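You operate a simulated robot arm through the tools that you are given. There is no shell and no other tool.

Carry out the task below with a simulated robot arm. There is one attempt and no reset: what you move stays moved.

## Task
Measure rice and dal into the mixing bowl as the recipe card says.
Fine: use the measuring cup and put it back; both lids go back on; spill nothing. Set down upright: measuring cup.

Only the result counts: the job must be done as asked and must still hold three seconds after the hand-in. Knocking over, shifting, dropping, spilling or breaking anything else fails it. A push-on lid holds only when it is set on centred and level and pressed home; a screw cap is set on level and turned clockwise until tight.

## Robot
A 7-joint arm with a three-finger gripper, fixed in place. Base frame: the origin is at the foot of the arm, x ahead of it, y to its left, z up; the work surface is at about z = 82. Units: cm, degrees, N and s.
Its first joint turns from -166.0 to 166.0 degrees. Payload 2.69 kg.
Tool frame: the origin (TCP) lies between the finger pads and is the grasp point; the fingertips stand 2.9 cm ahead of it; z points along the fingers, y is the line along which they close. The gripper opens to 12 cm. The gripper's body begins 7.8 cm behind the TCP.
Orientation is that of the tool frame in the base frame, as a unit quaternion [w, x, y, z]. With the fingers straight down and closing along the base's y, the tool's x points along the base's -x, its y along +y and its z along -z.

## Interface
- The arm moves only by the tool servo_tool. Its argument "deltas" is a list of rows, each a list of 7 numbers: the shift along the tool's x, y, z in units of 300 mm (1.0 is 300 mm), then the turn, a rotation vector about the tool's x, y, z in units of 60 degrees (1.0 is 60 degrees), then the closure, from 0 (fully open) to 1 (shut). In form: [[dx, dy, dz, rx, ry, rz, gripper], ...]. A call has 1 to 20 rows; each row is the pose to reach, as a shift and turn from the pose commanded when the call began, along the tool's axes at that moment. A call with a number of a shift or a turn outside -1 to 1 is refused whole. Rows are played at 5 a second. More than 5 cm and 8.6 degrees between two rows, or a gripper value outside its range, and nothing of the call is played. A pose out of reach is approached as far as the arm can. The call stops where the force on the tool passes 90 N (or 10 N more than at its start, if that is more) or the arm is blocked; 0.2 s more then pass. The fingers move at their own pace and stop on an object; they squeeze with about 45 N. The grip force told is the motor's: it shows also when the fingers shut on nothing. Time passes only in rows, and 0.2 s behind the last, so rows that repeat a pose let the fingers close. It gives the time, the measured TCP pose, the force on the tool (base axes), the opening and the grip force at its end, in the units of the frame above (readings bear some noise), with the torque about the TCP (base axes, N m) and any sound that the robot's microphone picked up.
- Cameras (640 x 400 px; columns grow to the right, rows downward): "scene" is fixed at [4.9, -50.11, 148.11]; the picture's right is [-0.00, -1.00, 0.00], its down [-0.84, 0.00, -0.54] and it looks along [0.54, -0.00, -0.84] (base axes); focal length 214 px, centre (320, 200). "wrist" rides on the gripper at [6.3, 0, -10.4] in the tool frame; the picture's right is [0.00, 1.00, 0.00], its down [-0.83, 0.00, -0.56] and it looks along [-0.56, 0.00, 0.83] (tool axes); focal length 275 px, centre (320, 200). There is no depth. A picture from a camera that has moved, and an enlarged one, comes with that camera's place and axes in the base frame and with its lens.
- capture(camera): a new picture of that camera. It takes no simulated time.
- move_column(by): slides the trunk up (or, below 0, down) by that many cm; the arm rides with it, the base frame stays. It gives what a move gives, with no picture.
- inspect(camera, box): a new picture of the part [left, top, right, bottom] of that camera's present view, enlarged. It takes no simulated time.
- sign_off(): hands the job in; it is judged then, once.

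Places have to be worked out from the pictures, the camera data and where the tool is seen. Open the gripper and draw the arm clear of the work before you hand the job in, unless the task says otherwise.

The tools are called after "Emit:" by a JSON object that holds its "op" and its "data". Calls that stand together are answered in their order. servo_tool: Moves the arm, as the interface text tells. Its arguments: {"type":"object","properties":{"deltas":{"type":"array"}},"required":["deltas"]} The other tools are called the same way: move_column (by) slides the trunk up or down; capture (camera) takes a picture; inspect (camera, box) takes an enlarged picture of a part of a camera's view; sign_off () hands the job in.

At the start:

```text
time: 0.0
tcp_pos: [29.89, -48.18, 129.18]
ee_rot: [0.0, 0.0, 1.0, 0.0]
contact_force: [-0.7, 0.9, 0.6]
moment: [0.03, -0.01, 0.0]
grip_width: 11.98
grip_force: 0.1
trunk travel left (down, up): [-40.0, 18.6]
```

scene: 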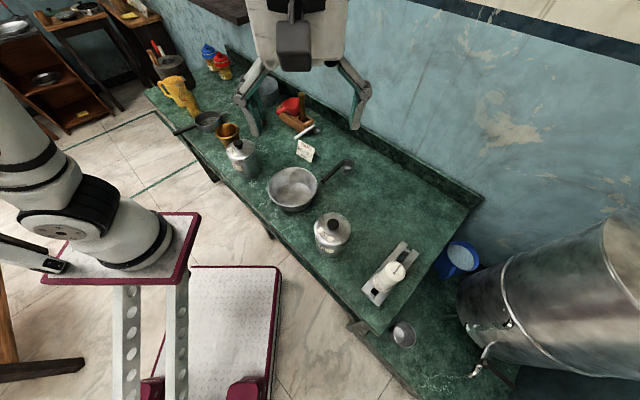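
wrist: 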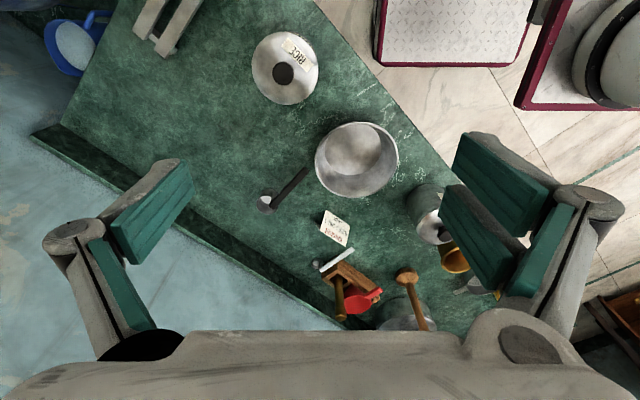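

I begin by looking closer at the scene: the recipe card, the two lidded jars, the bowl and the ladle-like measuring cup.

Emit:
{"op": "inspect", "data": {"camera": "scene", "box": [280, 120, 360, 170]}}

Emit:
{"op": "inspect", "data": {"camera": "wrist", "box": [300, 200, 364, 240]}}

Emit:
{"op": "inspect", "data": {"camera": "scene", "box": [200, 80, 440, 230]}}

Emit:
{"op": "inspect", "data": {"camera": "scene", "box": [260, 180, 500, 330]}}

Emit:
{"op": "inspect", "data": {"camera": "wrist", "box": [230, 10, 470, 160]}}

Emit:
{"op": "inspect", "data": {"camera": "wrist", "box": [230, 110, 550, 310]}}

```text
8.00 times, centred on (320, 145) of scene
camera zoom: at [4.9, -50.11, 148.11], right [0.0, -1.0, 0.0], down [-0.84, 0.0, -0.54], along [0.54, 0.0, -0.84], focal length 1716 px, centre (320, 640)
```

zoom: 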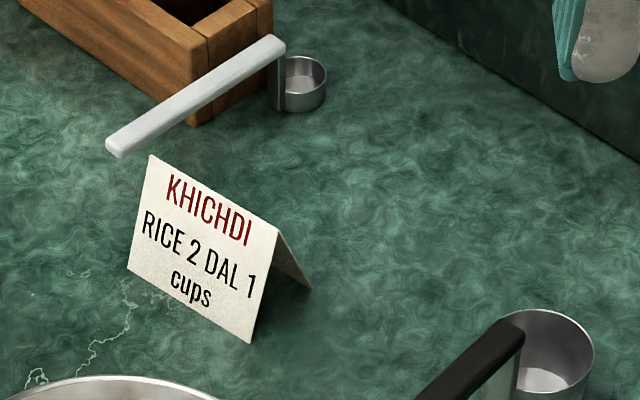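

```text
10.00 times, centred on (332, 220) of wrist
camera zoom: at [23.65, -48.06, 139.64], right [0.0, 1.0, 0.0], down [0.83, 0.0, 0.56], along [0.56, 0.0, -0.83], focal length 2753 px, centre (200, 0)
```

zoom: 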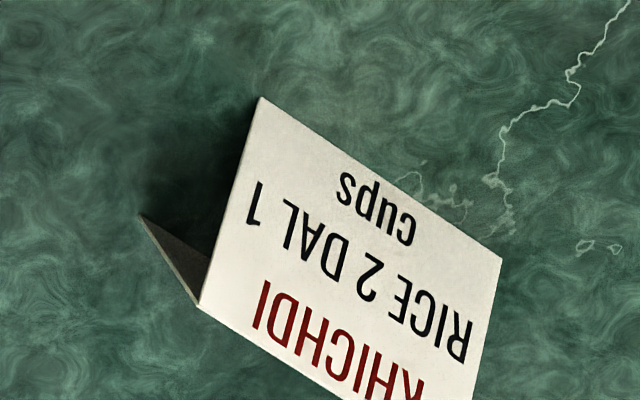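

```text
2.67 times, centred on (320, 155) of scene
camera zoom: at [4.9, -50.11, 148.11], right [0.0, -1.0, 0.0], down [-0.84, 0.0, -0.54], along [0.54, 0.0, -0.84], focal length 572 px, centre (320, 320)
```

zoom: 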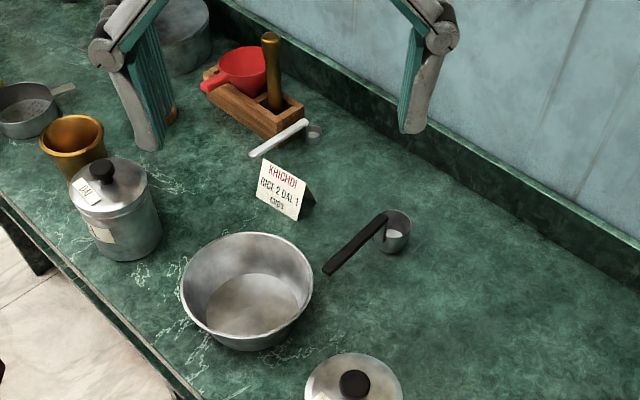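

```text
2.67 times, centred on (380, 255) of scene
camera zoom: at [4.9, -50.11, 148.11], right [0.0, -1.0, 0.0], down [-0.84, 0.0, -0.54], along [0.54, 0.0, -0.84], focal length 572 px, centre (160, 53)
```

zoom: 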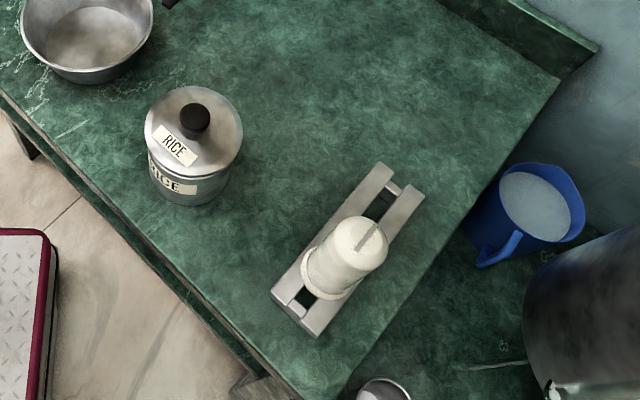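

```text
2.67 times, centred on (350, 85) of wrist
camera zoom: at [23.65, -48.06, 139.64], right [0.0, 1.0, 0.0], down [0.83, 0.0, 0.56], along [0.56, 0.0, -0.83], focal length 734 px, centre (240, 507)
```

zoom: 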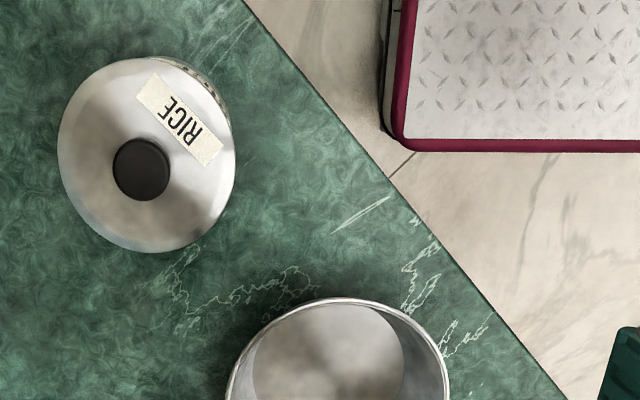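

```text
2.00 times, centred on (390, 210) of wrist
camera zoom: at [23.65, -48.06, 139.64], right [0.0, 1.0, 0.0], down [0.83, 0.0, 0.56], along [0.56, 0.0, -0.83], focal length 551 px, centre (180, 180)
```

zoom: 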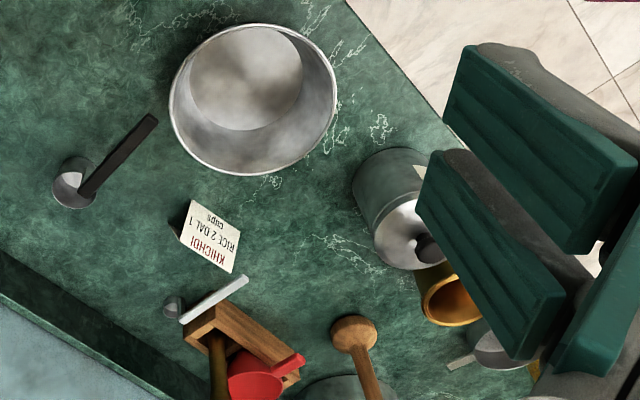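

The card asks for rice 2 cups and dal 1 cup. From both views I put the rice jar at about (31, -53.6) with its knob top near z 95.5, the dal jar at (62, -21.7), the bowl at (47.5, -41) with its rim at z 90, and the black-handled cup at (60, -61). I move above the rice jar first to see it better.

Emit:
{"op": "servo_tool", "data": {"deltas": [[-0.007, -0.036, 0.128, 0, 0, 0, 0], [-0.014, -0.072, 0.256, 0, 0, 0, 0], [-0.02, -0.108, 0.384, 0, 0, 0, 0], [-0.027, -0.144, 0.512, 0, 0, 0, 0], [-0.033, -0.18, 0.64, 0, 0, 0, 0], [-0.033, -0.18, 0.64, 0, 0, 0, 0]]}}

Emit:
{"op": "capture", "data": {"camera": "wrist"}}

Emit:
{"op": "capture", "data": {"camera": "scene"}}

```text
time: 1.4
tcp_pos: [30.91, -53.67, 109.99]
ee_rot: [0.0, 0.0, 1.0, 0.0]
contact_force: [0.1, 0.3, 0.4]
moment: [-0.04, 0.0, 0.01]
grip_width: 11.99
grip_force: 0.1
trunk travel left (down, up): [-40.0, 18.6]
```

```text
taken
camera wrist: at [24.58, -53.68, 120.47], right [0.0, 1.0, 0.0], down [0.83, 0.0, 0.56], along [0.56, 0.0, -0.83], focal length 275 px, centre (320, 200)
```

wrist: 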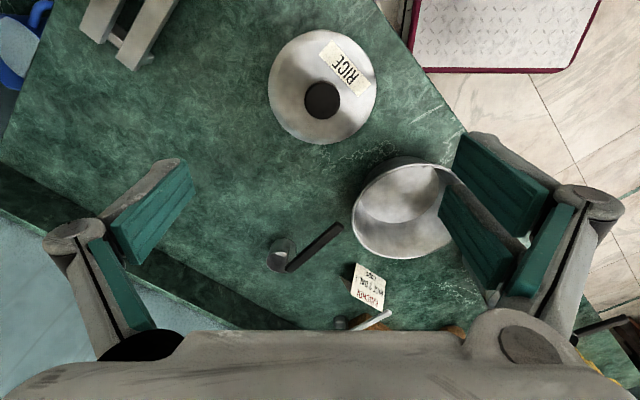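

```text
taken
```

scene: 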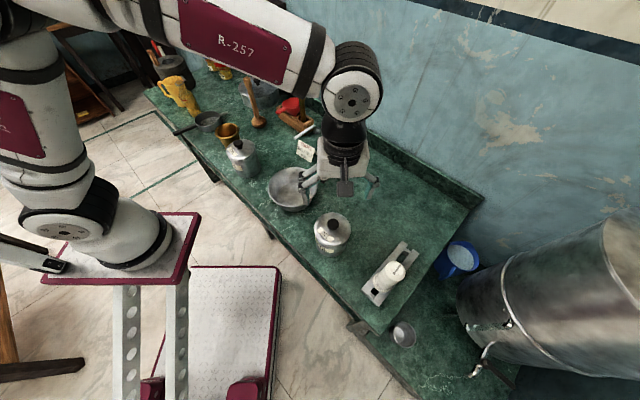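

The move tracks well. I zoom in on the rice jar and the cup to refine heights and shapes.

Emit:
{"op": "inspect", "data": {"camera": "wrist", "box": [258, 20, 386, 150]}}

Emit:
{"op": "inspect", "data": {"camera": "scene", "box": [300, 200, 364, 260]}}

Emit:
{"op": "inspect", "data": {"camera": "wrist", "box": [250, 210, 410, 335]}}

Emit:
{"op": "inspect", "data": {"camera": "scene", "box": [210, 125, 290, 185]}}

```text
3.08 times, centred on (322, 85) of wrist
camera zoom: at [24.58, -53.68, 120.47], right [0.0, 1.0, 0.0], down [0.83, 0.0, 0.56], along [0.56, 0.0, -0.83], focal length 847 px, centre (314, 554)
```

zoom: 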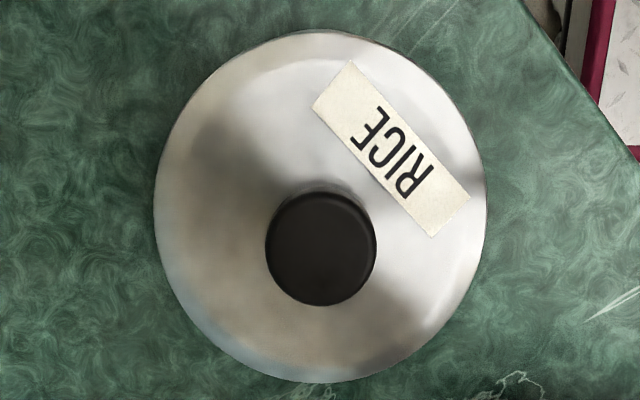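

```text
6.67 times, centred on (332, 230) of scene
camera zoom: at [4.9, -50.11, 148.11], right [0.0, -1.0, 0.0], down [-0.84, 0.0, -0.54], along [0.54, 0.0, -0.84], focal length 1430 px, centre (240, 0)
```

zoom: 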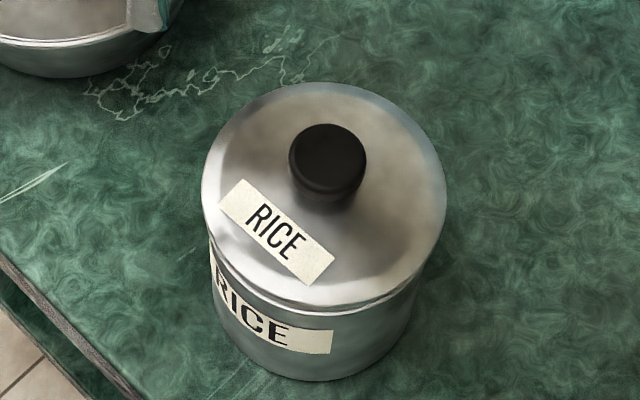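

```text
3.20 times, centred on (330, 272) of wrist
camera zoom: at [24.58, -53.68, 120.47], right [0.0, 1.0, 0.0], down [0.83, 0.0, 0.56], along [0.56, 0.0, -0.83], focal length 881 px, centre (288, -32)
```

zoom: 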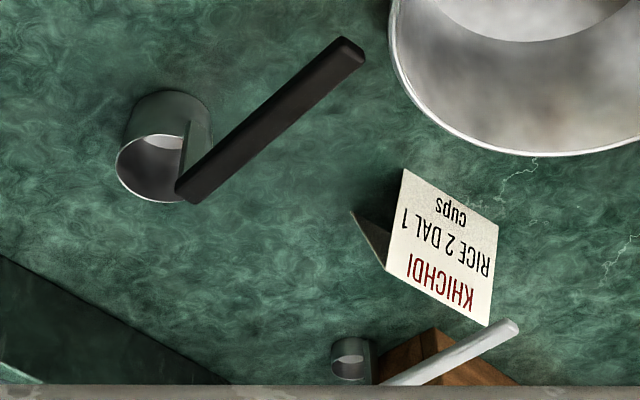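

```text
6.67 times, centred on (250, 155) of scene
camera zoom: at [4.9, -50.11, 148.11], right [0.0, -1.0, 0.0], down [-0.84, 0.0, -0.54], along [0.54, 0.0, -0.84], focal length 1430 px, centre (787, 500)
```

zoom: 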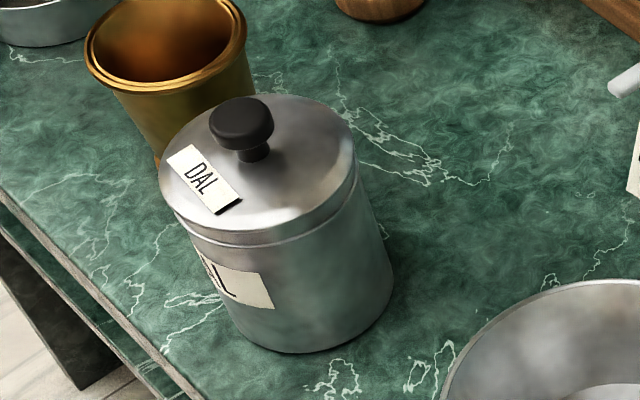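

The knob is mushroom-shaped, about 3.5 cm wide, at about (31.0, -53.5) with its top near z 95.7 and the lid edge near z 91. I descend to z 97 above it with the fingers open and check centring.

Emit:
{"op": "servo_tool", "data": {"deltas": [[-0.003, 0.005, 0.14, 0, 0, 0, 0], [-0.003, 0.005, 0.29, 0, 0, 0, 0], [-0.003, 0.005, 0.433, 0, 0, 0, 0], [-0.003, 0.005, 0.433, 0, 0, 0, 0]]}}

Emit:
{"op": "capture", "data": {"camera": "wrist"}}

Emit:
{"op": "inspect", "data": {"camera": "scene", "box": [290, 170, 386, 260]}}

```text
time: 2.4
tcp_pos: [30.96, -53.31, 96.98]
ee_rot: [0.0, 0.001, 1.0, -0.001]
contact_force: [0.3, -0.1, 0.6]
moment: [0.0, 0.0, -0.01]
grip_width: 12.0
grip_force: 0.1
trunk travel left (down, up): [-40.0, 18.6]
```

```text
taken
camera wrist: at [24.66, -53.18, 107.4], right [0.0, 1.0, 0.0], down [0.83, 0.0, 0.56], along [0.56, 0.0, -0.83], focal length 275 px, centre (320, 200)
```

wrist: 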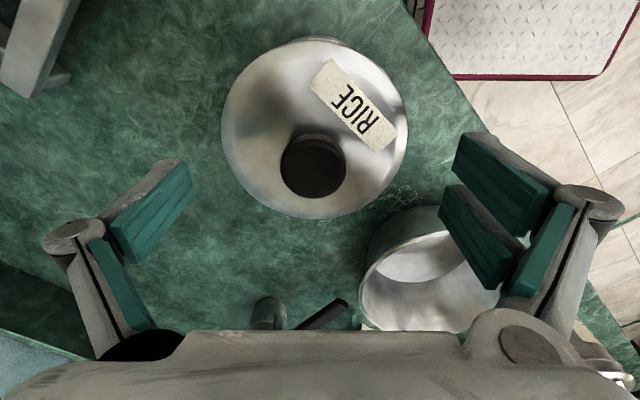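

```text
4.44 times, centred on (338, 215) of scene
camera zoom: at [4.9, -50.11, 148.11], right [0.0, -1.0, 0.0], down [-0.84, 0.0, -0.54], along [0.54, 0.0, -0.84], focal length 953 px, centre (240, 133)
```

zoom: 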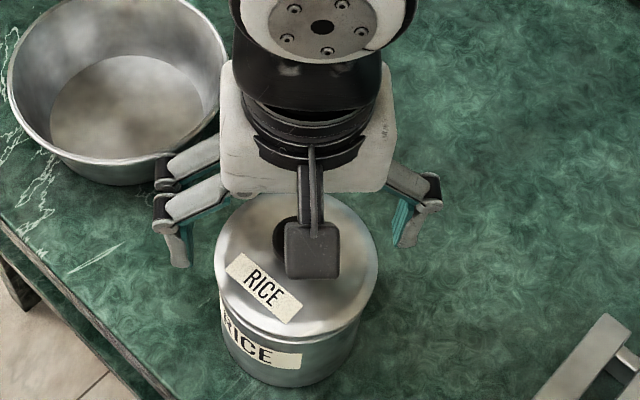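

The knob sits at about (30.8, -53.5). I lower to TCP z 95.2 and close on it.

Emit:
{"op": "servo_tool", "data": {"deltas": [[0.003, -0.006, 0.03, 0, 0, 0, 0], [0.003, -0.006, 0.06, 0, 0, 0, 0], [0.003, -0.006, 0.06, 0, 0, 0, 0.4], [0.003, -0.006, 0.06, 0, 0, 0, 0.6], [0.003, -0.006, 0.06, 0, 0, 0, 1], [0.003, -0.006, 0.06, 0, 0, 0, 1], [0.003, -0.006, 0.06, 0, 0, 0, 1]]}}

Emit:
{"op": "capture", "data": {"camera": "wrist"}}

```text
time: 4.0
tcp_pos: [30.88, -53.48, 95.49]
ee_rot: [0.001, 0.0, 1.0, -0.004]
contact_force: [2.0, 7.6, 65.0]
moment: [1.28, 0.07, -0.51]
grip_width: 7.8
grip_force: 44.9
trunk travel left (down, up): [-40.0, 18.6]
```

```text
taken
camera wrist: at [24.51, -53.34, 105.95], right [0.0, 1.0, -0.01], down [0.83, 0.01, 0.56], along [0.56, 0.0, -0.83], focal length 275 px, centre (320, 200)
```

wrist: 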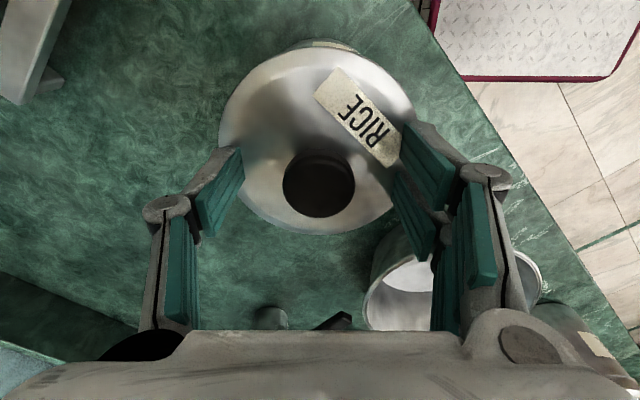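

The fingertips jammed on the lid's surface at 7.8 cm opening with 65 N upward, so the lid's face is near z 92.6. I open and rise about 1.2 cm to relieve it.

Emit:
{"op": "servo_tool", "data": {"deltas": [[0, 0, -0.02, 0, 0, 0, 0.3], [0, 0, -0.04, 0, 0, 0, 0.3], [0, 0, -0.04, 0, 0, 0, 0.3]]}}

Emit:
{"op": "inspect", "data": {"camera": "scene", "box": [300, 190, 380, 260]}}

Emit:
{"op": "inspect", "data": {"camera": "wrist", "box": [160, 20, 480, 240]}}

```text
time: 4.8
tcp_pos: [30.87, -53.52, 96.35]
ee_rot: [0.0, -0.001, 1.0, 0.001]
contact_force: [-0.8, -0.1, 0.2]
moment: [0.02, 0.03, -0.02]
grip_width: 8.42
grip_force: 0.0
trunk travel left (down, up): [-40.0, 18.6]
```

```text
5.71 times, centred on (340, 225) of scene
camera zoom: at [4.9, -50.11, 148.11], right [0.0, -1.0, 0.0], down [-0.84, 0.0, -0.54], along [0.54, 0.0, -0.84], focal length 1226 px, centre (206, 57)
```

zoom: 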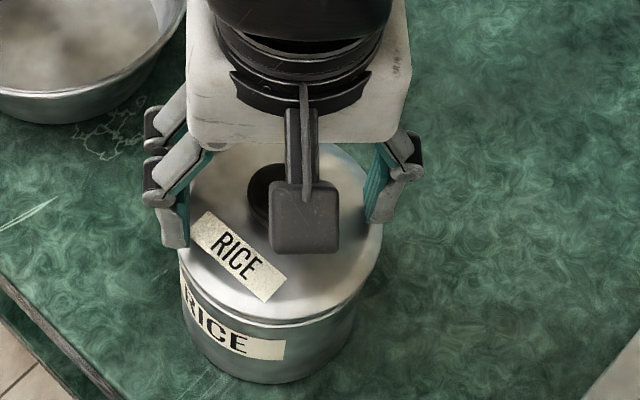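

```text
1.82 times, centred on (320, 130) of wrist
camera zoom: at [24.58, -53.41, 106.78], right [-0.01, 1.0, 0.0], down [0.83, 0.0, 0.56], along [0.56, 0.0, -0.83], focal length 500 px, centre (320, 327)
```

zoom: 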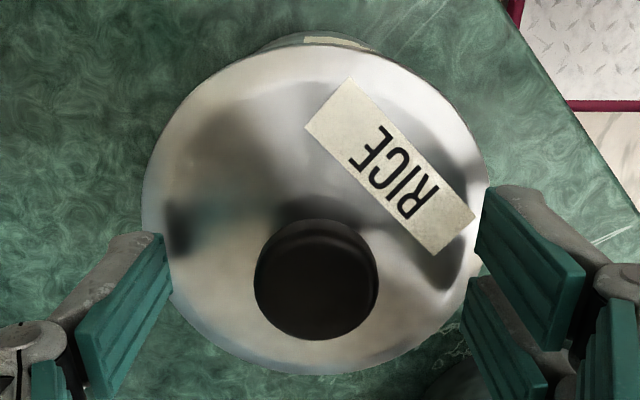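

Contact is cleared. With the TCP at z 96.35 the tips are at about 93.4 and should still overlap the knob cap by 2 cm, so I close here.

Emit:
{"op": "servo_tool", "data": {"deltas": [[0, 0, 0, 0, 0, 0, 0.45], [0, 0, 0, 0, 0, 0, 0.6], [0, 0, 0, 0, 0, 0, 0.66], [0, 0, 0, 0, 0, 0, 0.8], [0, 0, 0, 0, 0, 0, 1], [0, 0, 0, 0, 0, 0, 1]]}}

Emit:
{"op": "inspect", "data": {"camera": "wrist", "box": [160, 20, 480, 240]}}

```text
time: 6.2
tcp_pos: [30.97, -53.55, 96.33]
ee_rot: [0.0, 0.001, 1.0, -0.001]
contact_force: [-0.8, -0.4, -0.2]
moment: [-0.03, -0.02, -0.01]
grip_width: 2.81
grip_force: 45.1
trunk travel left (down, up): [-40.0, 18.6]
heard: snap
```

```text
1.82 times, centred on (320, 130) of wrist
camera zoom: at [24.58, -53.43, 106.83], right [0.0, 1.0, 0.0], down [0.83, 0.0, 0.56], along [0.56, 0.0, -0.83], focal length 500 px, centre (320, 327)
```

zoom: 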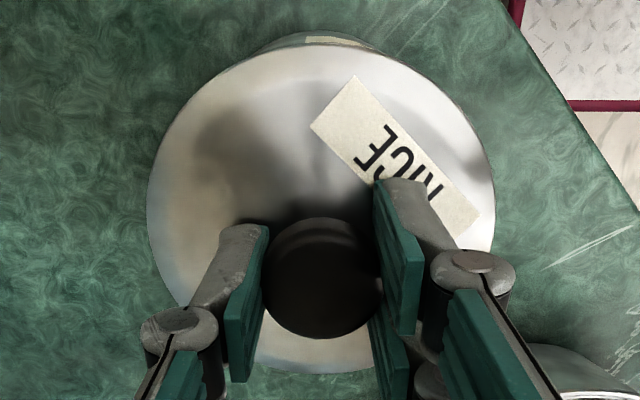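

Gripped at 2.8 cm, with a snap (the lid coming loose, perhaps). I lift straight up slowly by 2 cm and read the force.

Emit:
{"op": "servo_tool", "data": {"deltas": [[0, 0, -0.01, 0, 0, 0, 1], [0, 0, -0.02, 0, 0, 0, 1], [0, 0, -0.035, 0, 0, 0, 1], [0, 0, -0.05, 0, 0, 0, 1], [0, 0, -0.07, 0, 0, 0, 1]]}}

Emit:
{"op": "inspect", "data": {"camera": "scene", "box": [290, 180, 386, 260]}}

```text
time: 7.4
tcp_pos: [30.95, -53.55, 98.6]
ee_rot: [0.0, -0.001, 1.0, 0.001]
contact_force: [-0.8, 0.5, 0.4]
moment: [0.0, -0.01, 0.0]
grip_width: 2.88
grip_force: 45.2
trunk travel left (down, up): [-40.0, 18.6]
```

```text
5.00 times, centred on (338, 220) of scene
camera zoom: at [4.9, -50.11, 148.11], right [0.0, -1.0, 0.0], down [-0.84, 0.0, -0.54], along [0.54, 0.0, -0.84], focal length 1072 px, centre (230, 100)
```

zoom: 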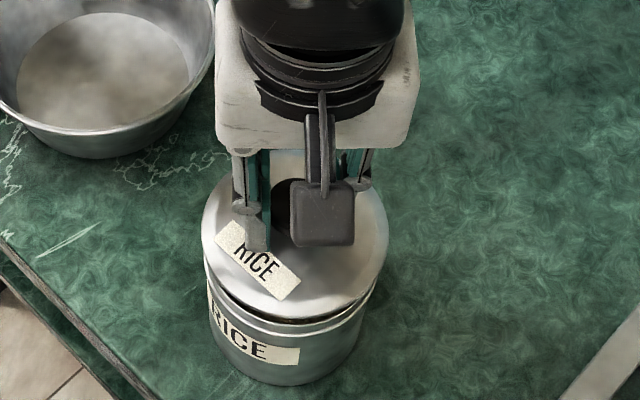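

The lid is free with almost no load. I raise it to z 106 and carry it to a clear spot at about (50, -71).

Emit:
{"op": "servo_tool", "data": {"deltas": [[0, 0, -0.12, 0, 0, 0, 1], [0, 0, -0.247, 0, 0, 0, 1], [-0.1, -0.09, -0.247, 0, 0, 0, 1], [-0.21, -0.19, -0.247, 0, 0, 0, 1], [-0.32, -0.29, -0.247, 0, 0, 0, 1], [-0.43, -0.39, -0.247, 0, 0, 0, 1], [-0.54, -0.49, -0.247, 0, 0, 0, 1], [-0.635, -0.582, -0.247, 0, 0, 0, 1], [-0.635, -0.582, -0.12, 0, 0, 0, 1], [-0.635, -0.582, 0.02, 0, 0, 0, 1], [-0.635, -0.582, 0.16, 0, 0, 0, 1], [-0.635, -0.582, 0.253, 0, 0, 0, 1], [-0.635, -0.582, 0.253, 0, 0, 0, 1]]}}

Emit:
{"op": "capture", "data": {"camera": "wrist"}}

Emit:
{"op": "capture", "data": {"camera": "scene"}}

```text
time: 10.2
tcp_pos: [49.73, -70.73, 90.76]
ee_rot: [0.0, 0.0, 1.0, -0.001]
contact_force: [-0.8, -0.1, 0.3]
moment: [-0.02, 0.04, 0.0]
grip_width: 2.89
grip_force: 44.7
out of reach, approached as far as the arm can: row 8, 9, 10, 11, 12, 13
trunk travel left (down, up): [-40.0, 18.6]
```

```text
taken
camera wrist: at [43.4, -70.66, 101.24], right [0.0, 1.0, 0.0], down [0.83, 0.0, 0.56], along [0.56, 0.0, -0.83], focal length 275 px, centre (320, 200)
```

wrist: 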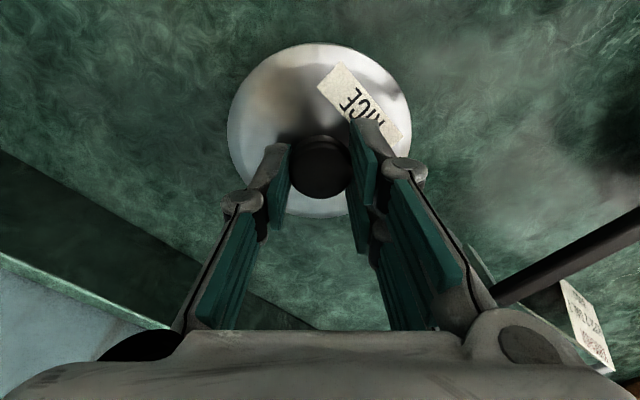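

```text
taken
```

scene: 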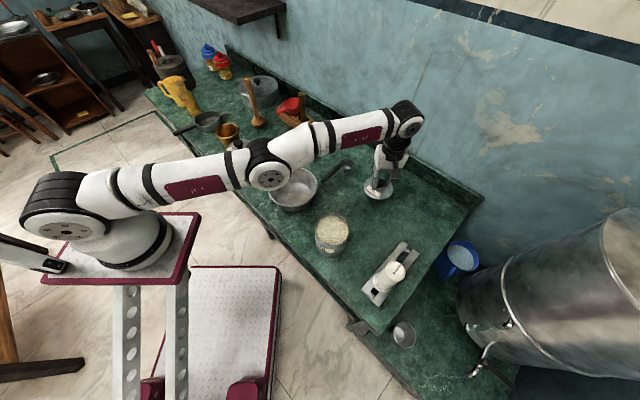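

The arm runs out of reach just short of there (86.5 cm at this trunk height), but the spot is clear. I look at how high the lid is above the counter, and into the open rice jar.

Emit:
{"op": "inspect", "data": {"camera": "scene", "box": [350, 150, 414, 210]}}

Emit:
{"op": "inspect", "data": {"camera": "scene", "box": [300, 205, 364, 265]}}

Emit:
{"op": "inspect", "data": {"camera": "scene", "box": [310, 140, 374, 190]}}

```text
6.67 times, centred on (382, 180) of scene
camera zoom: at [4.9, -50.11, 148.11], right [0.0, -1.0, 0.0], down [-0.84, 0.0, -0.54], along [0.54, 0.0, -0.84], focal length 1430 px, centre (-93, 333)
```

zoom: 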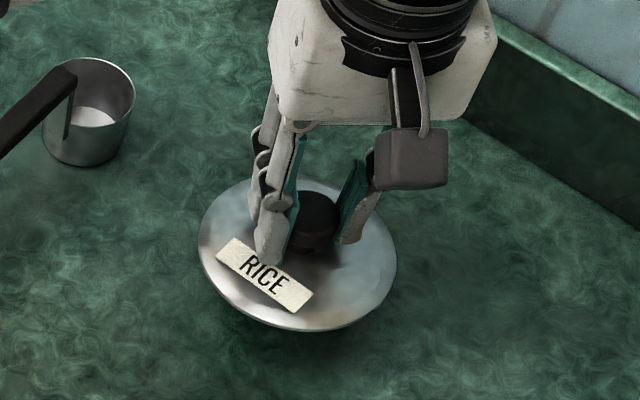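

```text
6.67 times, centred on (332, 235) of scene
camera zoom: at [4.9, -50.11, 148.11], right [0.0, -1.0, 0.0], down [-0.84, 0.0, -0.54], along [0.54, 0.0, -0.84], focal length 1430 px, centre (240, -33)
```

zoom: 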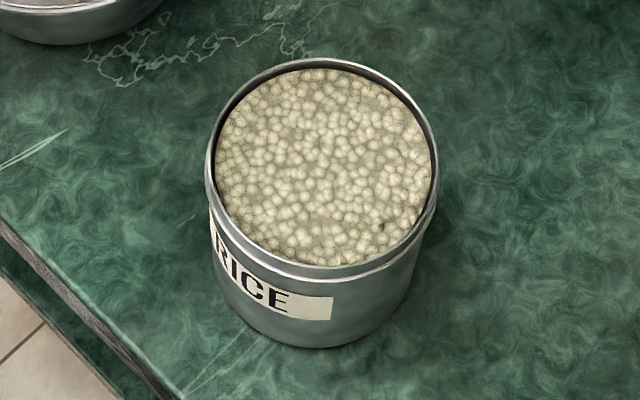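

```text
8.00 times, centred on (342, 165) of scene
camera zoom: at [4.9, -50.11, 148.11], right [0.0, -1.0, 0.0], down [-0.84, 0.0, -0.54], along [0.54, 0.0, -0.84], focal length 1716 px, centre (144, 480)
```

zoom: 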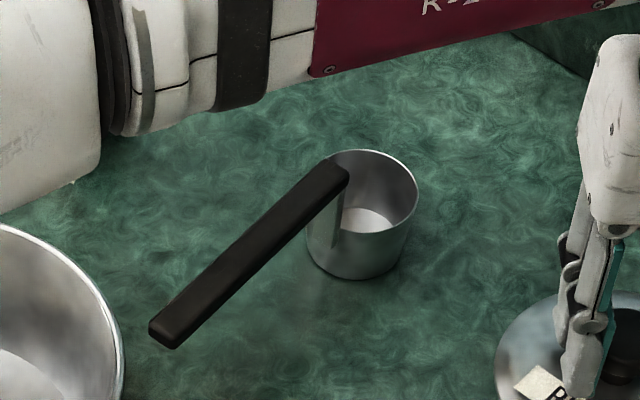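

The rice jar is nearly full to the brim. The lid edge is about 4 cm above the counter, so I pull back slightly into reach and lower it to z 88.

Emit:
{"op": "servo_tool", "data": {"deltas": [[0.037, 0.04, 0.0, 0, 0, 0, 1], [0.037, 0.04, 0.05, 0, 0, 0, 1], [0.037, 0.04, 0.092, 0, 0, 0, 1], [0.037, 0.04, 0.092, 0, 0, 0, 1]]}}

Emit:
{"op": "inspect", "data": {"camera": "scene", "box": [350, 150, 414, 210]}}

```text
time: 11.2
tcp_pos: [49.33, -70.68, 87.99]
ee_rot: [0.0, 0.0, 1.0, 0.001]
contact_force: [0.5, -0.4, 0.2]
moment: [-0.01, 0.0, 0.03]
grip_width: 2.89
grip_force: 44.7
out of reach, approached as far as the arm can: row 1, 2, 3, 4
trunk travel left (down, up): [-40.0, 18.6]
```

```text
6.67 times, centred on (382, 180) of scene
camera zoom: at [4.9, -50.11, 148.11], right [0.0, -1.0, 0.0], down [-0.84, 0.0, -0.54], along [0.54, 0.0, -0.84], focal length 1430 px, centre (-93, 333)
```

zoom: 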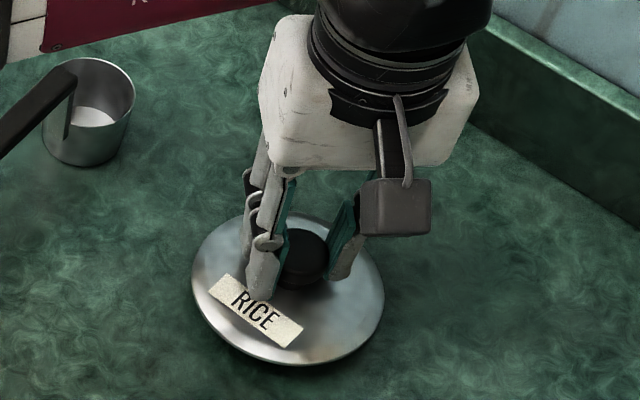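

The reading stays about 0.9 cm outward of what I commanded, still flagged out of reach. Before lowering further I shift inward some more to see how the arm responds.

Emit:
{"op": "servo_tool", "data": {"deltas": [[0.03, 0.04, 0.0, 0, 0, 0, 1], [0.05, 0.07, 0.0, 0, 0, 0, 1], [0.05, 0.07, 0.0, 0, 0, 0, 1]]}}

```text
time: 12.0
tcp_pos: [48.42, -70.99, 88.24]
ee_rot: [0.0, 0.0, 1.0, 0.001]
contact_force: [0.9, 0.7, -0.8]
moment: [0.01, -0.03, 0.02]
grip_width: 2.86
grip_force: 44.7
out of reach, approached as far as the arm can: row 1, 2, 3
trunk travel left (down, up): [-40.0, 18.6]
```

The arm may be stretched straight (a singular pose). I look at it before choosing how to bring it back.

Emit:
{"op": "capture", "data": {"camera": "scene"}}

Emit:
{"op": "inspect", "data": {"camera": "scene", "box": [350, 150, 414, 210]}}

```text
taken
```

scene: 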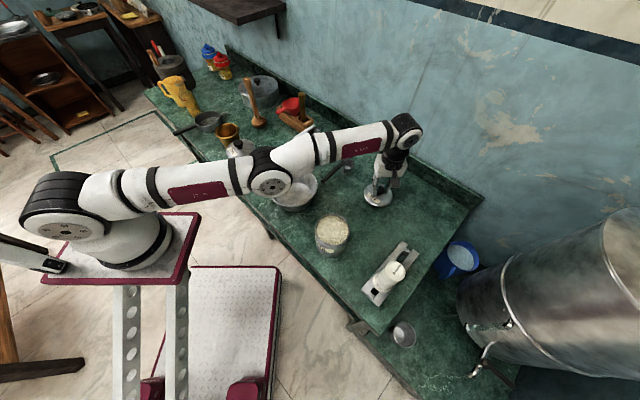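

```text
6.67 times, centred on (382, 180) of scene
camera zoom: at [4.9, -50.11, 148.11], right [0.0, -1.0, 0.0], down [-0.84, 0.0, -0.54], along [0.54, 0.0, -0.84], focal length 1430 px, centre (-93, 333)
```

zoom: 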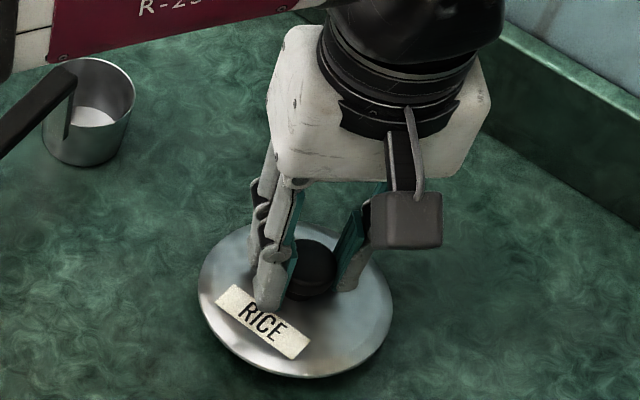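

The arm does look nearly straight. I command a slow inward move over more rows to let it fold back.

Emit:
{"op": "servo_tool", "data": {"deltas": [[0, 0.0, 0.0, 0, 0, 0, 1], [0, 0.03, 0.0, 0, 0, 0, 1], [0, 0.06, 0.0, 0, 0, 0, 1], [0, 0.06, 0.0, 0, 0, 0, 1], [0, 0.06, 0.0, 0, 0, 0, 1], [0, 0.06, 0.0, 0, 0, 0, 1]]}}

```text
time: 13.4
tcp_pos: [48.83, -70.88, 88.36]
ee_rot: [0.0, 0.0, 1.0, 0.001]
contact_force: [-0.2, 0.1, 0.3]
moment: [-0.01, -0.03, 0.03]
grip_width: 2.86
grip_force: 45.1
out of reach, approached as far as the arm can: row 2, 3, 4, 5, 6
trunk travel left (down, up): [-40.0, 18.6]
```

Zero motion is accepted but +y isn't. I retrace the path instead: straight up first, then see whether moving inward works at height.

Emit:
{"op": "servo_tool", "data": {"deltas": [[0, 0, -0.08, 0, 0, 0, 1], [0, 0, -0.16, 0, 0, 0, 1], [0, 0, -0.3, 0, 0, 0, 1], [0, 0, -0.45, 0, 0, 0, 1], [0, 0, -0.55, 0, 0, 0, 1], [0, 0, -0.55, 0, 0, 0, 1]]}}

Emit:
{"op": "capture", "data": {"camera": "scene"}}

```text
time: 14.8
tcp_pos: [48.5, -68.82, 104.57]
ee_rot: [0.0, 0.0, 1.0, 0.0]
contact_force: [0.2, 0.6, 0.2]
moment: [0.02, -0.01, 0.01]
grip_width: 2.87
grip_force: 45.3
out of reach, approached as far as the arm can: row 3, 4, 5, 6
trunk travel left (down, up): [-40.0, 18.6]
```

```text
taken
```

scene: 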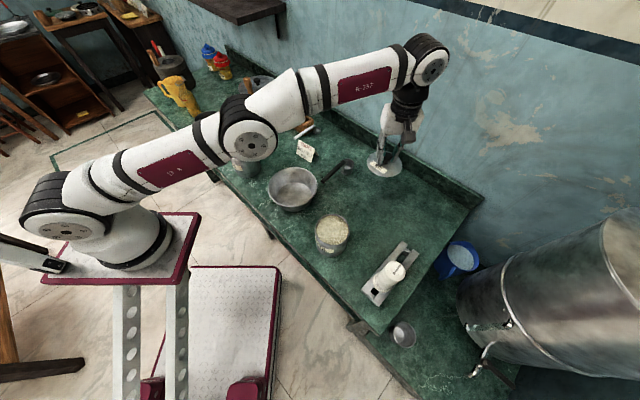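

It rose to z 104.6 and slid inward a little. Now I try moving back toward the base at this height.

Emit:
{"op": "servo_tool", "data": {"deltas": [[0.02, 0.05, 0, 0, 0, 0, 1], [0.04, 0.1, 0, 0, 0, 0, 1], [0.06, 0.15, 0, 0, 0, 0, 1], [0.06, 0.15, 0, 0, 0, 0, 1]]}}

```text
time: 15.8
tcp_pos: [46.83, -64.3, 104.78]
ee_rot: [0.001, -0.001, 1.0, -0.001]
contact_force: [-0.3, 0.1, -0.3]
moment: [0.0, -0.02, -0.01]
grip_width: 2.88
grip_force: 45.4
trunk travel left (down, up): [-40.0, 18.6]
```

Free again. I go to about (45.8, -65.3) and lower to z 88 there.

Emit:
{"op": "servo_tool", "data": {"deltas": [[0.033, -0.033, 0.1, 0, 0, 0, 1], [0.033, -0.033, 0.22, 0, 0, 0, 1], [0.033, -0.033, 0.36, 0, 0, 0, 1], [0.033, -0.033, 0.48, 0, 0, 0, 1], [0.033, -0.033, 0.56, 0, 0, 0, 1], [0.033, -0.033, 0.56, 0, 0, 0, 1]]}}

Emit:
{"op": "inspect", "data": {"camera": "scene", "box": [340, 160, 404, 220]}}

```text
time: 17.2
tcp_pos: [45.91, -65.7, 87.79]
ee_rot: [0.0, 0.0, 1.0, 0.0]
contact_force: [1.8, -0.3, 0.1]
moment: [0.02, -0.03, -0.01]
grip_width: 2.86
grip_force: 45.2
trunk travel left (down, up): [-40.0, 18.6]
```

```text
6.67 times, centred on (372, 190) of scene
camera zoom: at [4.9, -50.11, 148.11], right [0.0, -1.0, 0.0], down [-0.84, 0.0, -0.54], along [0.54, 0.0, -0.84], focal length 1430 px, centre (-27, 267)
```

zoom: 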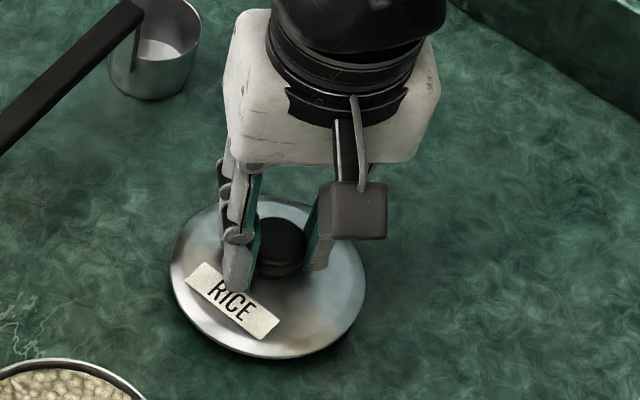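

Reachable here, with the lid about a centimetre above the counter. I lower it in small steps and watch the force.

Emit:
{"op": "servo_tool", "data": {"deltas": [[0, 0, 0.01, 0, 0, 0, 1], [0, 0, 0.02, 0, 0, 0, 1], [0, 0, 0.02, 0, 0, 0, 1]]}}

```text
time: 18.0
tcp_pos: [45.9, -65.67, 87.17]
ee_rot: [0.0, -0.001, 1.0, 0.0]
contact_force: [-0.2, 0.2, -0.4]
moment: [-0.02, 0.02, 0.0]
grip_width: 2.86
grip_force: 44.6
trunk travel left (down, up): [-40.0, 18.6]
```

Emit:
{"op": "servo_tool", "data": {"deltas": [[0, 0, 0.008, 0, 0, 0, 1], [0, 0, 0.013, 0, 0, 0, 1], [0, 0, 0.013, 0, 0, 0, 1]]}}

Emit:
{"op": "inspect", "data": {"camera": "scene", "box": [340, 160, 404, 220]}}

```text
time: 18.8
tcp_pos: [45.73, -65.57, 86.86]
ee_rot: [0.0, 0.0, 1.0, 0.0]
contact_force: [-0.2, 0.2, 0.3]
moment: [0.01, -0.02, 0.04]
grip_width: 2.87
grip_force: 44.7
trunk travel left (down, up): [-40.0, 18.6]
```

```text
6.67 times, centred on (372, 190) of scene
camera zoom: at [4.9, -50.11, 148.11], right [0.0, -1.0, 0.0], down [-0.84, 0.0, -0.54], along [0.54, 0.0, -0.84], focal length 1430 px, centre (-27, 267)
```

zoom: 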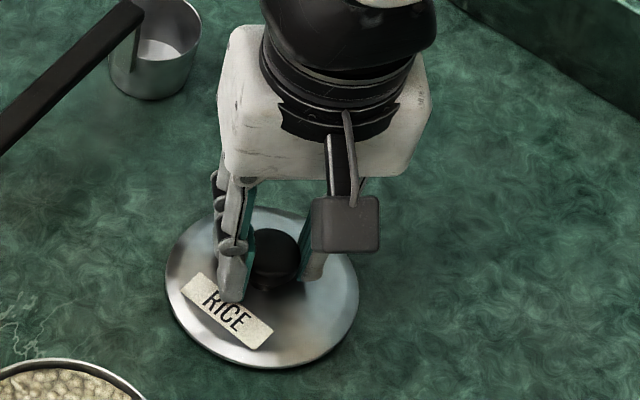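

No contact yet; the lid is close above the surface. I continue down in 0.15 cm rows.

Emit:
{"op": "servo_tool", "data": {"deltas": [[0, 0, 0.005, 0, 0, 0, 1], [0, 0, 0.01, 0, 0, 0, 1], [0, 0, 0.01, 0, 0, 0, 1]]}}

```text
time: 19.6
tcp_pos: [45.8, -65.53, 86.63]
ee_rot: [-0.001, -0.001, 1.0, -0.001]
contact_force: [-0.9, 2.5, 9.5]
moment: [0.29, -0.41, 0.1]
grip_width: 2.83
grip_force: 45.3
trunk travel left (down, up): [-40.0, 18.6]
```

Light contact at 9.5 N: the lid rests on the counter. I open the fingers and rise to z 104.

Emit:
{"op": "servo_tool", "data": {"deltas": [[0, 0, 0, 0, 0, 0, 0.6], [0, 0, 0, 0, 0, 0, 0.5], [0, 0, -0.05, 0, 0, 0, 0.4], [0, 0, -0.17, 0, 0, 0, 0.4], [0, 0, -0.32, 0, 0, 0, 0.2], [0, 0, -0.47, 0, 0, 0, 0], [0, 0, -0.58, 0, 0, 0, 0], [0, 0, -0.58, 0, 0, 0, 0]]}}

Emit:
{"op": "capture", "data": {"camera": "scene"}}

Emit:
{"op": "capture", "data": {"camera": "wrist"}}

```text
time: 21.4
tcp_pos: [45.82, -65.53, 103.83]
ee_rot: [0.0, 0.0, 1.0, 0.0]
contact_force: [-0.6, 0.2, -0.6]
moment: [-0.02, 0.02, 0.01]
grip_width: 11.99
grip_force: 0.0
trunk travel left (down, up): [-40.0, 18.6]
```

```text
taken
```

scene: 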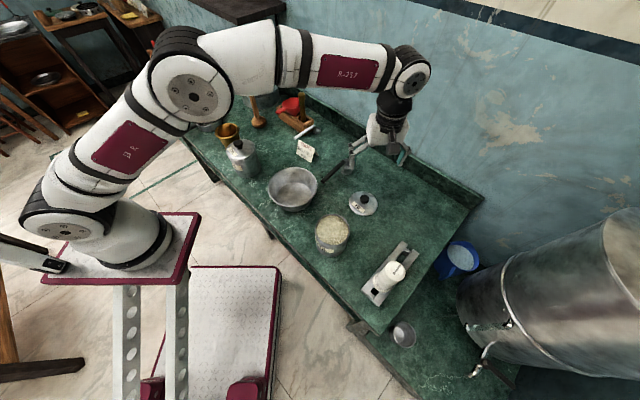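

```text
taken
camera wrist: at [39.51, -65.45, 114.24], right [0.0, 1.0, 0.0], down [0.83, 0.0, 0.56], along [0.56, 0.0, -0.83], focal length 275 px, centre (320, 200)
```

wrist: 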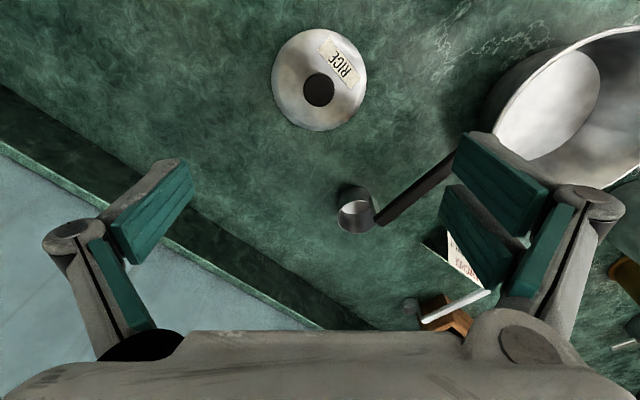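

The rice lid rests level at (45.8, -65.5). Next the dal lid: I travel at z 112 toward (62, -22).

Emit:
{"op": "servo_tool", "data": {"deltas": [[-0.03, 0.1, -0.09, 0, 0, 0, 0], [-0.07, 0.24, -0.18, 0, 0, 0, 0], [-0.12, 0.38, -0.27, 0, 0, 0, 0], [-0.17, 0.52, -0.27, 0, 0, 0, 0], [-0.22, 0.66, -0.27, 0, 0, 0, 0], [-0.27, 0.8, -0.27, 0, 0, 0, 0], [-0.33, 0.94, -0.27, 0, 0, 0, 0]]}}

Emit:
{"op": "servo_tool", "data": {"deltas": [[-0.05, 0.14, 0, 0, 0, 0, 0], [-0.1, 0.28, 0, 0, 0, 0, 0], [-0.15, 0.4, 0, 0, 0, 0, 0], [-0.21, 0.517, 0, 0, 0, 0, 0], [-0.21, 0.517, 0, 0, 0, 0, 0]]}}

Emit:
{"op": "capture", "data": {"camera": "wrist"}}

Emit:
{"op": "capture", "data": {"camera": "scene"}}

```text
refused: row 2 steps farther than a row can; nothing moved
```

```text
time: 22.6
tcp_pos: [52.27, -49.86, 103.86]
ee_rot: [-0.001, 0.001, 1.0, 0.0]
contact_force: [-0.2, 0.6, -0.2]
moment: [0.0, 0.0, 0.01]
grip_width: 12.0
grip_force: 0.1
trunk travel left (down, up): [-40.0, 18.6]
```

```text
taken
camera wrist: at [45.99, -49.86, 114.3], right [0.0, 1.0, 0.0], down [0.83, 0.0, 0.56], along [0.56, 0.0, -0.83], focal length 275 px, centre (320, 200)
```

wrist: 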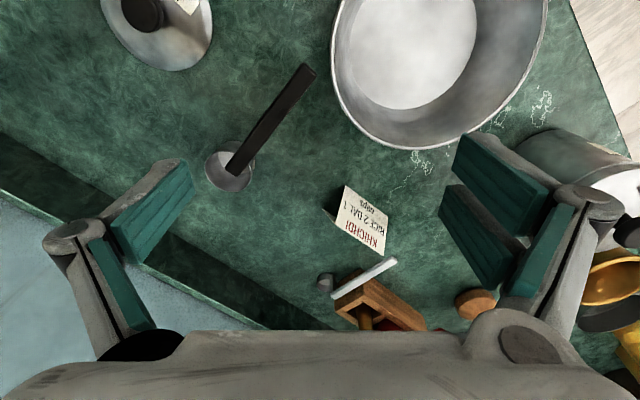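

```text
taken
```

scene: 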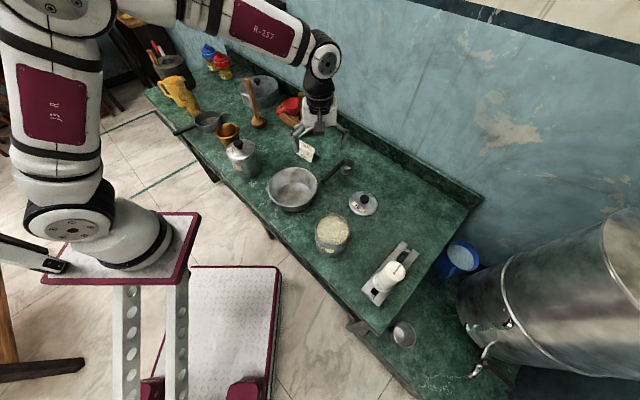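

The first call was refused for a too-long step while the second ran, leaving the tool safely at (52.3, -49.9, 103.9). This is a good view of the cup, so I zoom in on it before going on.

Emit:
{"op": "inspect", "data": {"camera": "wrist", "box": [190, 50, 334, 200]}}

Emit:
{"op": "inspect", "data": {"camera": "wrist", "box": [500, 110, 640, 340]}}

```text
2.67 times, centred on (262, 125) of wrist
camera zoom: at [45.99, -49.86, 114.3], right [0.0, 1.0, 0.0], down [0.83, 0.0, 0.56], along [0.56, 0.0, -0.83], focal length 734 px, centre (475, 400)
```

zoom: 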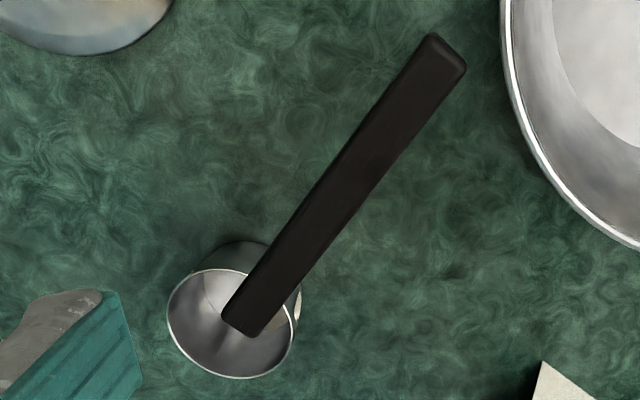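

```text
1.74 times, centred on (570, 225) of wrist
camera zoom: at [45.99, -49.86, 114.3], right [0.0, 1.0, 0.0], down [0.83, 0.0, 0.56], along [0.56, 0.0, -0.83], focal length 479 px, centre (-115, 156)
```

zoom: 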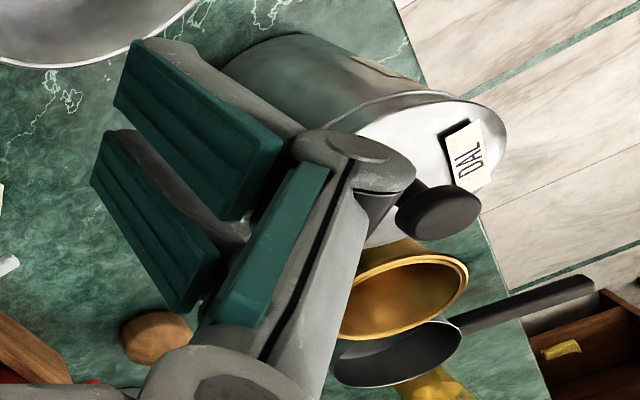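

The cup: rim centre (60.5, -60.0) at z ~87, with the handle top at z ~91 running from (58.5, -58.4) to (49.5, -50.7). Now I go over to the dal jar, rising first.

Emit:
{"op": "servo_tool", "data": {"deltas": [[0, 0, -0.15, 0, 0, 0, 0], [-0.03, 0.1, -0.267, 0, 0, 0, 0], [-0.08, 0.23, -0.267, 0, 0, 0, 0], [-0.13, 0.36, -0.267, 0, 0, 0, 0], [-0.18, 0.49, -0.267, 0, 0, 0, 0], [-0.23, 0.62, -0.267, 0, 0, 0, 0], [-0.27, 0.75, -0.267, 0, 0, 0, 0], [-0.31, 0.86, -0.267, 0, 0, 0, 0], [-0.34, 0.947, -0.267, 0, 0, 0, 0], [-0.34, 0.947, -0.267, 0, 0, 0, 0]]}}

Emit:
{"op": "capture", "data": {"camera": "wrist"}}

Emit:
{"op": "capture", "data": {"camera": "scene"}}

```text
time: 24.8
tcp_pos: [62.15, -21.62, 111.93]
ee_rot: [0.0, 0.0, 1.0, 0.0]
contact_force: [0.0, -0.5, -0.4]
moment: [-0.01, -0.01, -0.01]
grip_width: 12.02
grip_force: 0.1
trunk travel left (down, up): [-40.0, 18.6]
```

```text
taken
camera wrist: at [55.9, -21.47, 122.38], right [0.0, 1.0, 0.0], down [0.83, 0.0, 0.56], along [0.56, 0.0, -0.83], focal length 275 px, centre (320, 200)
```

wrist: 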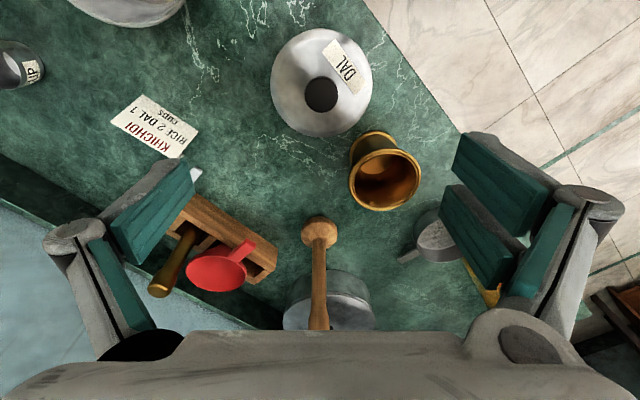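

```text
taken
```

scene: 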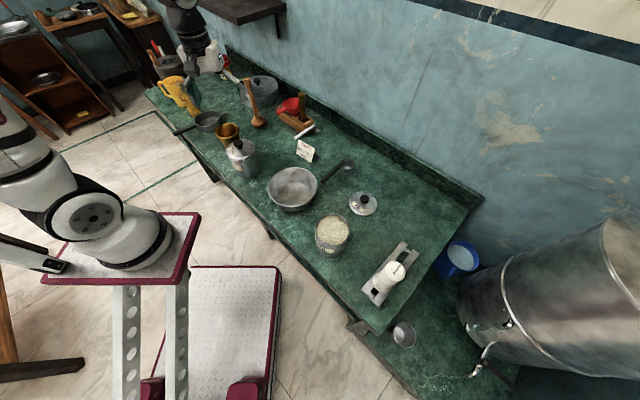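

The dal knob is right under the tool. I zoom in for its exact centre, and check the label on the cup at the left edge.

Emit:
{"op": "inspect", "data": {"camera": "wrist", "box": [256, 15, 384, 145]}}

Emit:
{"op": "inspect", "data": {"camera": "wrist", "box": [0, 30, 80, 100]}}

Emit:
{"op": "inspect", "data": {"camera": "scene", "box": [218, 120, 282, 190]}}

```text
3.08 times, centred on (320, 80) of wrist
camera zoom: at [55.9, -21.47, 122.38], right [0.0, 1.0, 0.0], down [0.83, 0.0, 0.56], along [0.56, 0.0, -0.83], focal length 847 px, centre (320, 569)
```

zoom: 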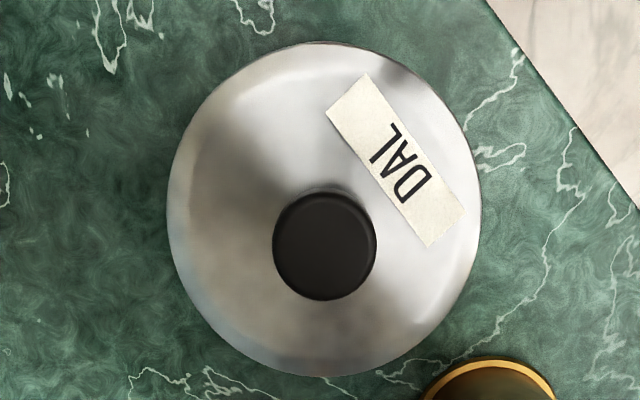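

```text
5.71 times, centred on (40, 65) of wrist
camera zoom: at [55.9, -21.47, 122.38], right [0.0, 1.0, 0.0], down [0.83, 0.0, 0.56], along [0.56, 0.0, -0.83], focal length 1573 px, centre (1920, 971)
```

zoom: 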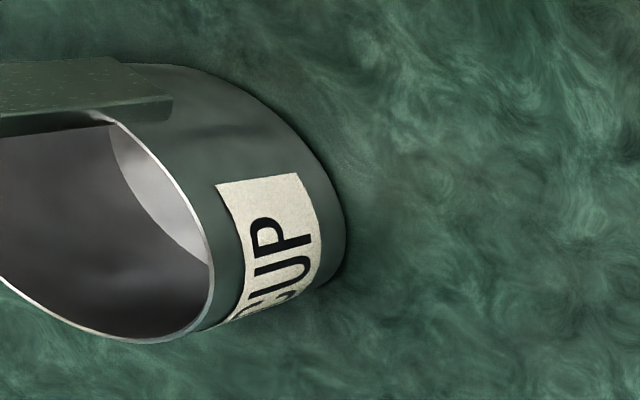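

```text
5.71 times, centred on (250, 155) of scene
camera zoom: at [4.9, -50.11, 148.11], right [0.0, -1.0, 0.0], down [-0.84, 0.0, -0.54], along [0.54, 0.0, -0.84], focal length 1226 px, centre (720, 457)
```

zoom: 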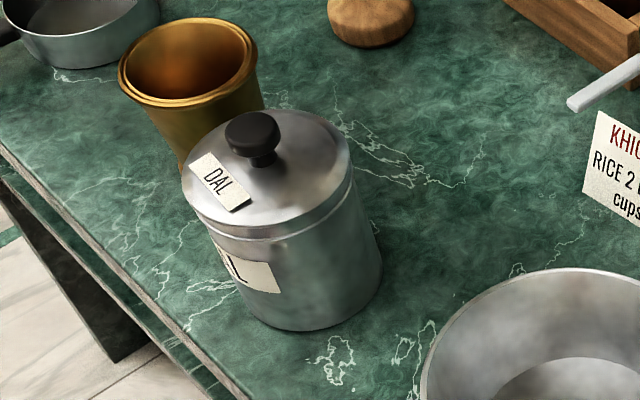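

The black-handled vessel is labelled CUP, so it is the right one. The dal lid matches the rice lid in size; I descend to TCP z 96.4 at (62.2, -21.35) and close on the knob.

Emit:
{"op": "servo_tool", "data": {"deltas": [[-0.002, 0.008, 0.12, 0, 0, 0, 0], [-0.002, 0.008, 0.25, 0, 0, 0, 0], [-0.002, 0.008, 0.38, 0, 0, 0, 0], [-0.002, 0.008, 0.48, 0, 0, 0, 0.2], [-0.002, 0.008, 0.518, 0, 0, 0, 0.3], [-0.002, 0.008, 0.518, 0, 0, 0, 0.5], [-0.002, 0.008, 0.518, 0, 0, 0, 0.66], [-0.002, 0.008, 0.518, 0, 0, 0, 0.66]]}}

Emit:
{"op": "capture", "data": {"camera": "wrist"}}

```text
time: 26.6
tcp_pos: [62.48, -21.46, 96.3]
ee_rot: [0.001, -0.001, 1.0, 0.0]
contact_force: [-0.9, -0.7, -0.2]
moment: [0.01, 0.01, -0.02]
grip_width: 4.09
grip_force: 0.1
trunk travel left (down, up): [-40.0, 18.6]
```

```text
taken
camera wrist: at [56.17, -21.35, 106.65], right [0.0, 1.0, 0.0], down [0.83, 0.0, 0.56], along [0.56, 0.0, -0.83], focal length 275 px, centre (320, 200)
```

wrist: 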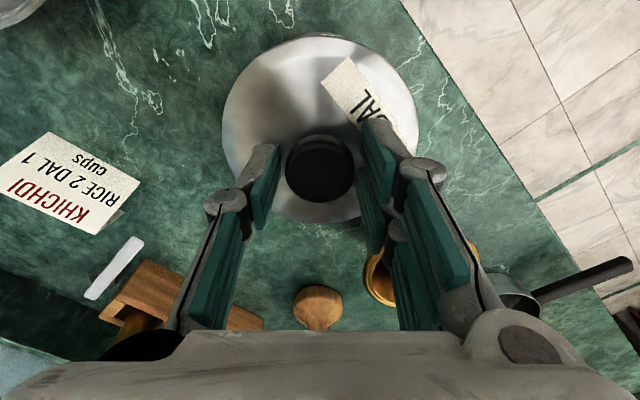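

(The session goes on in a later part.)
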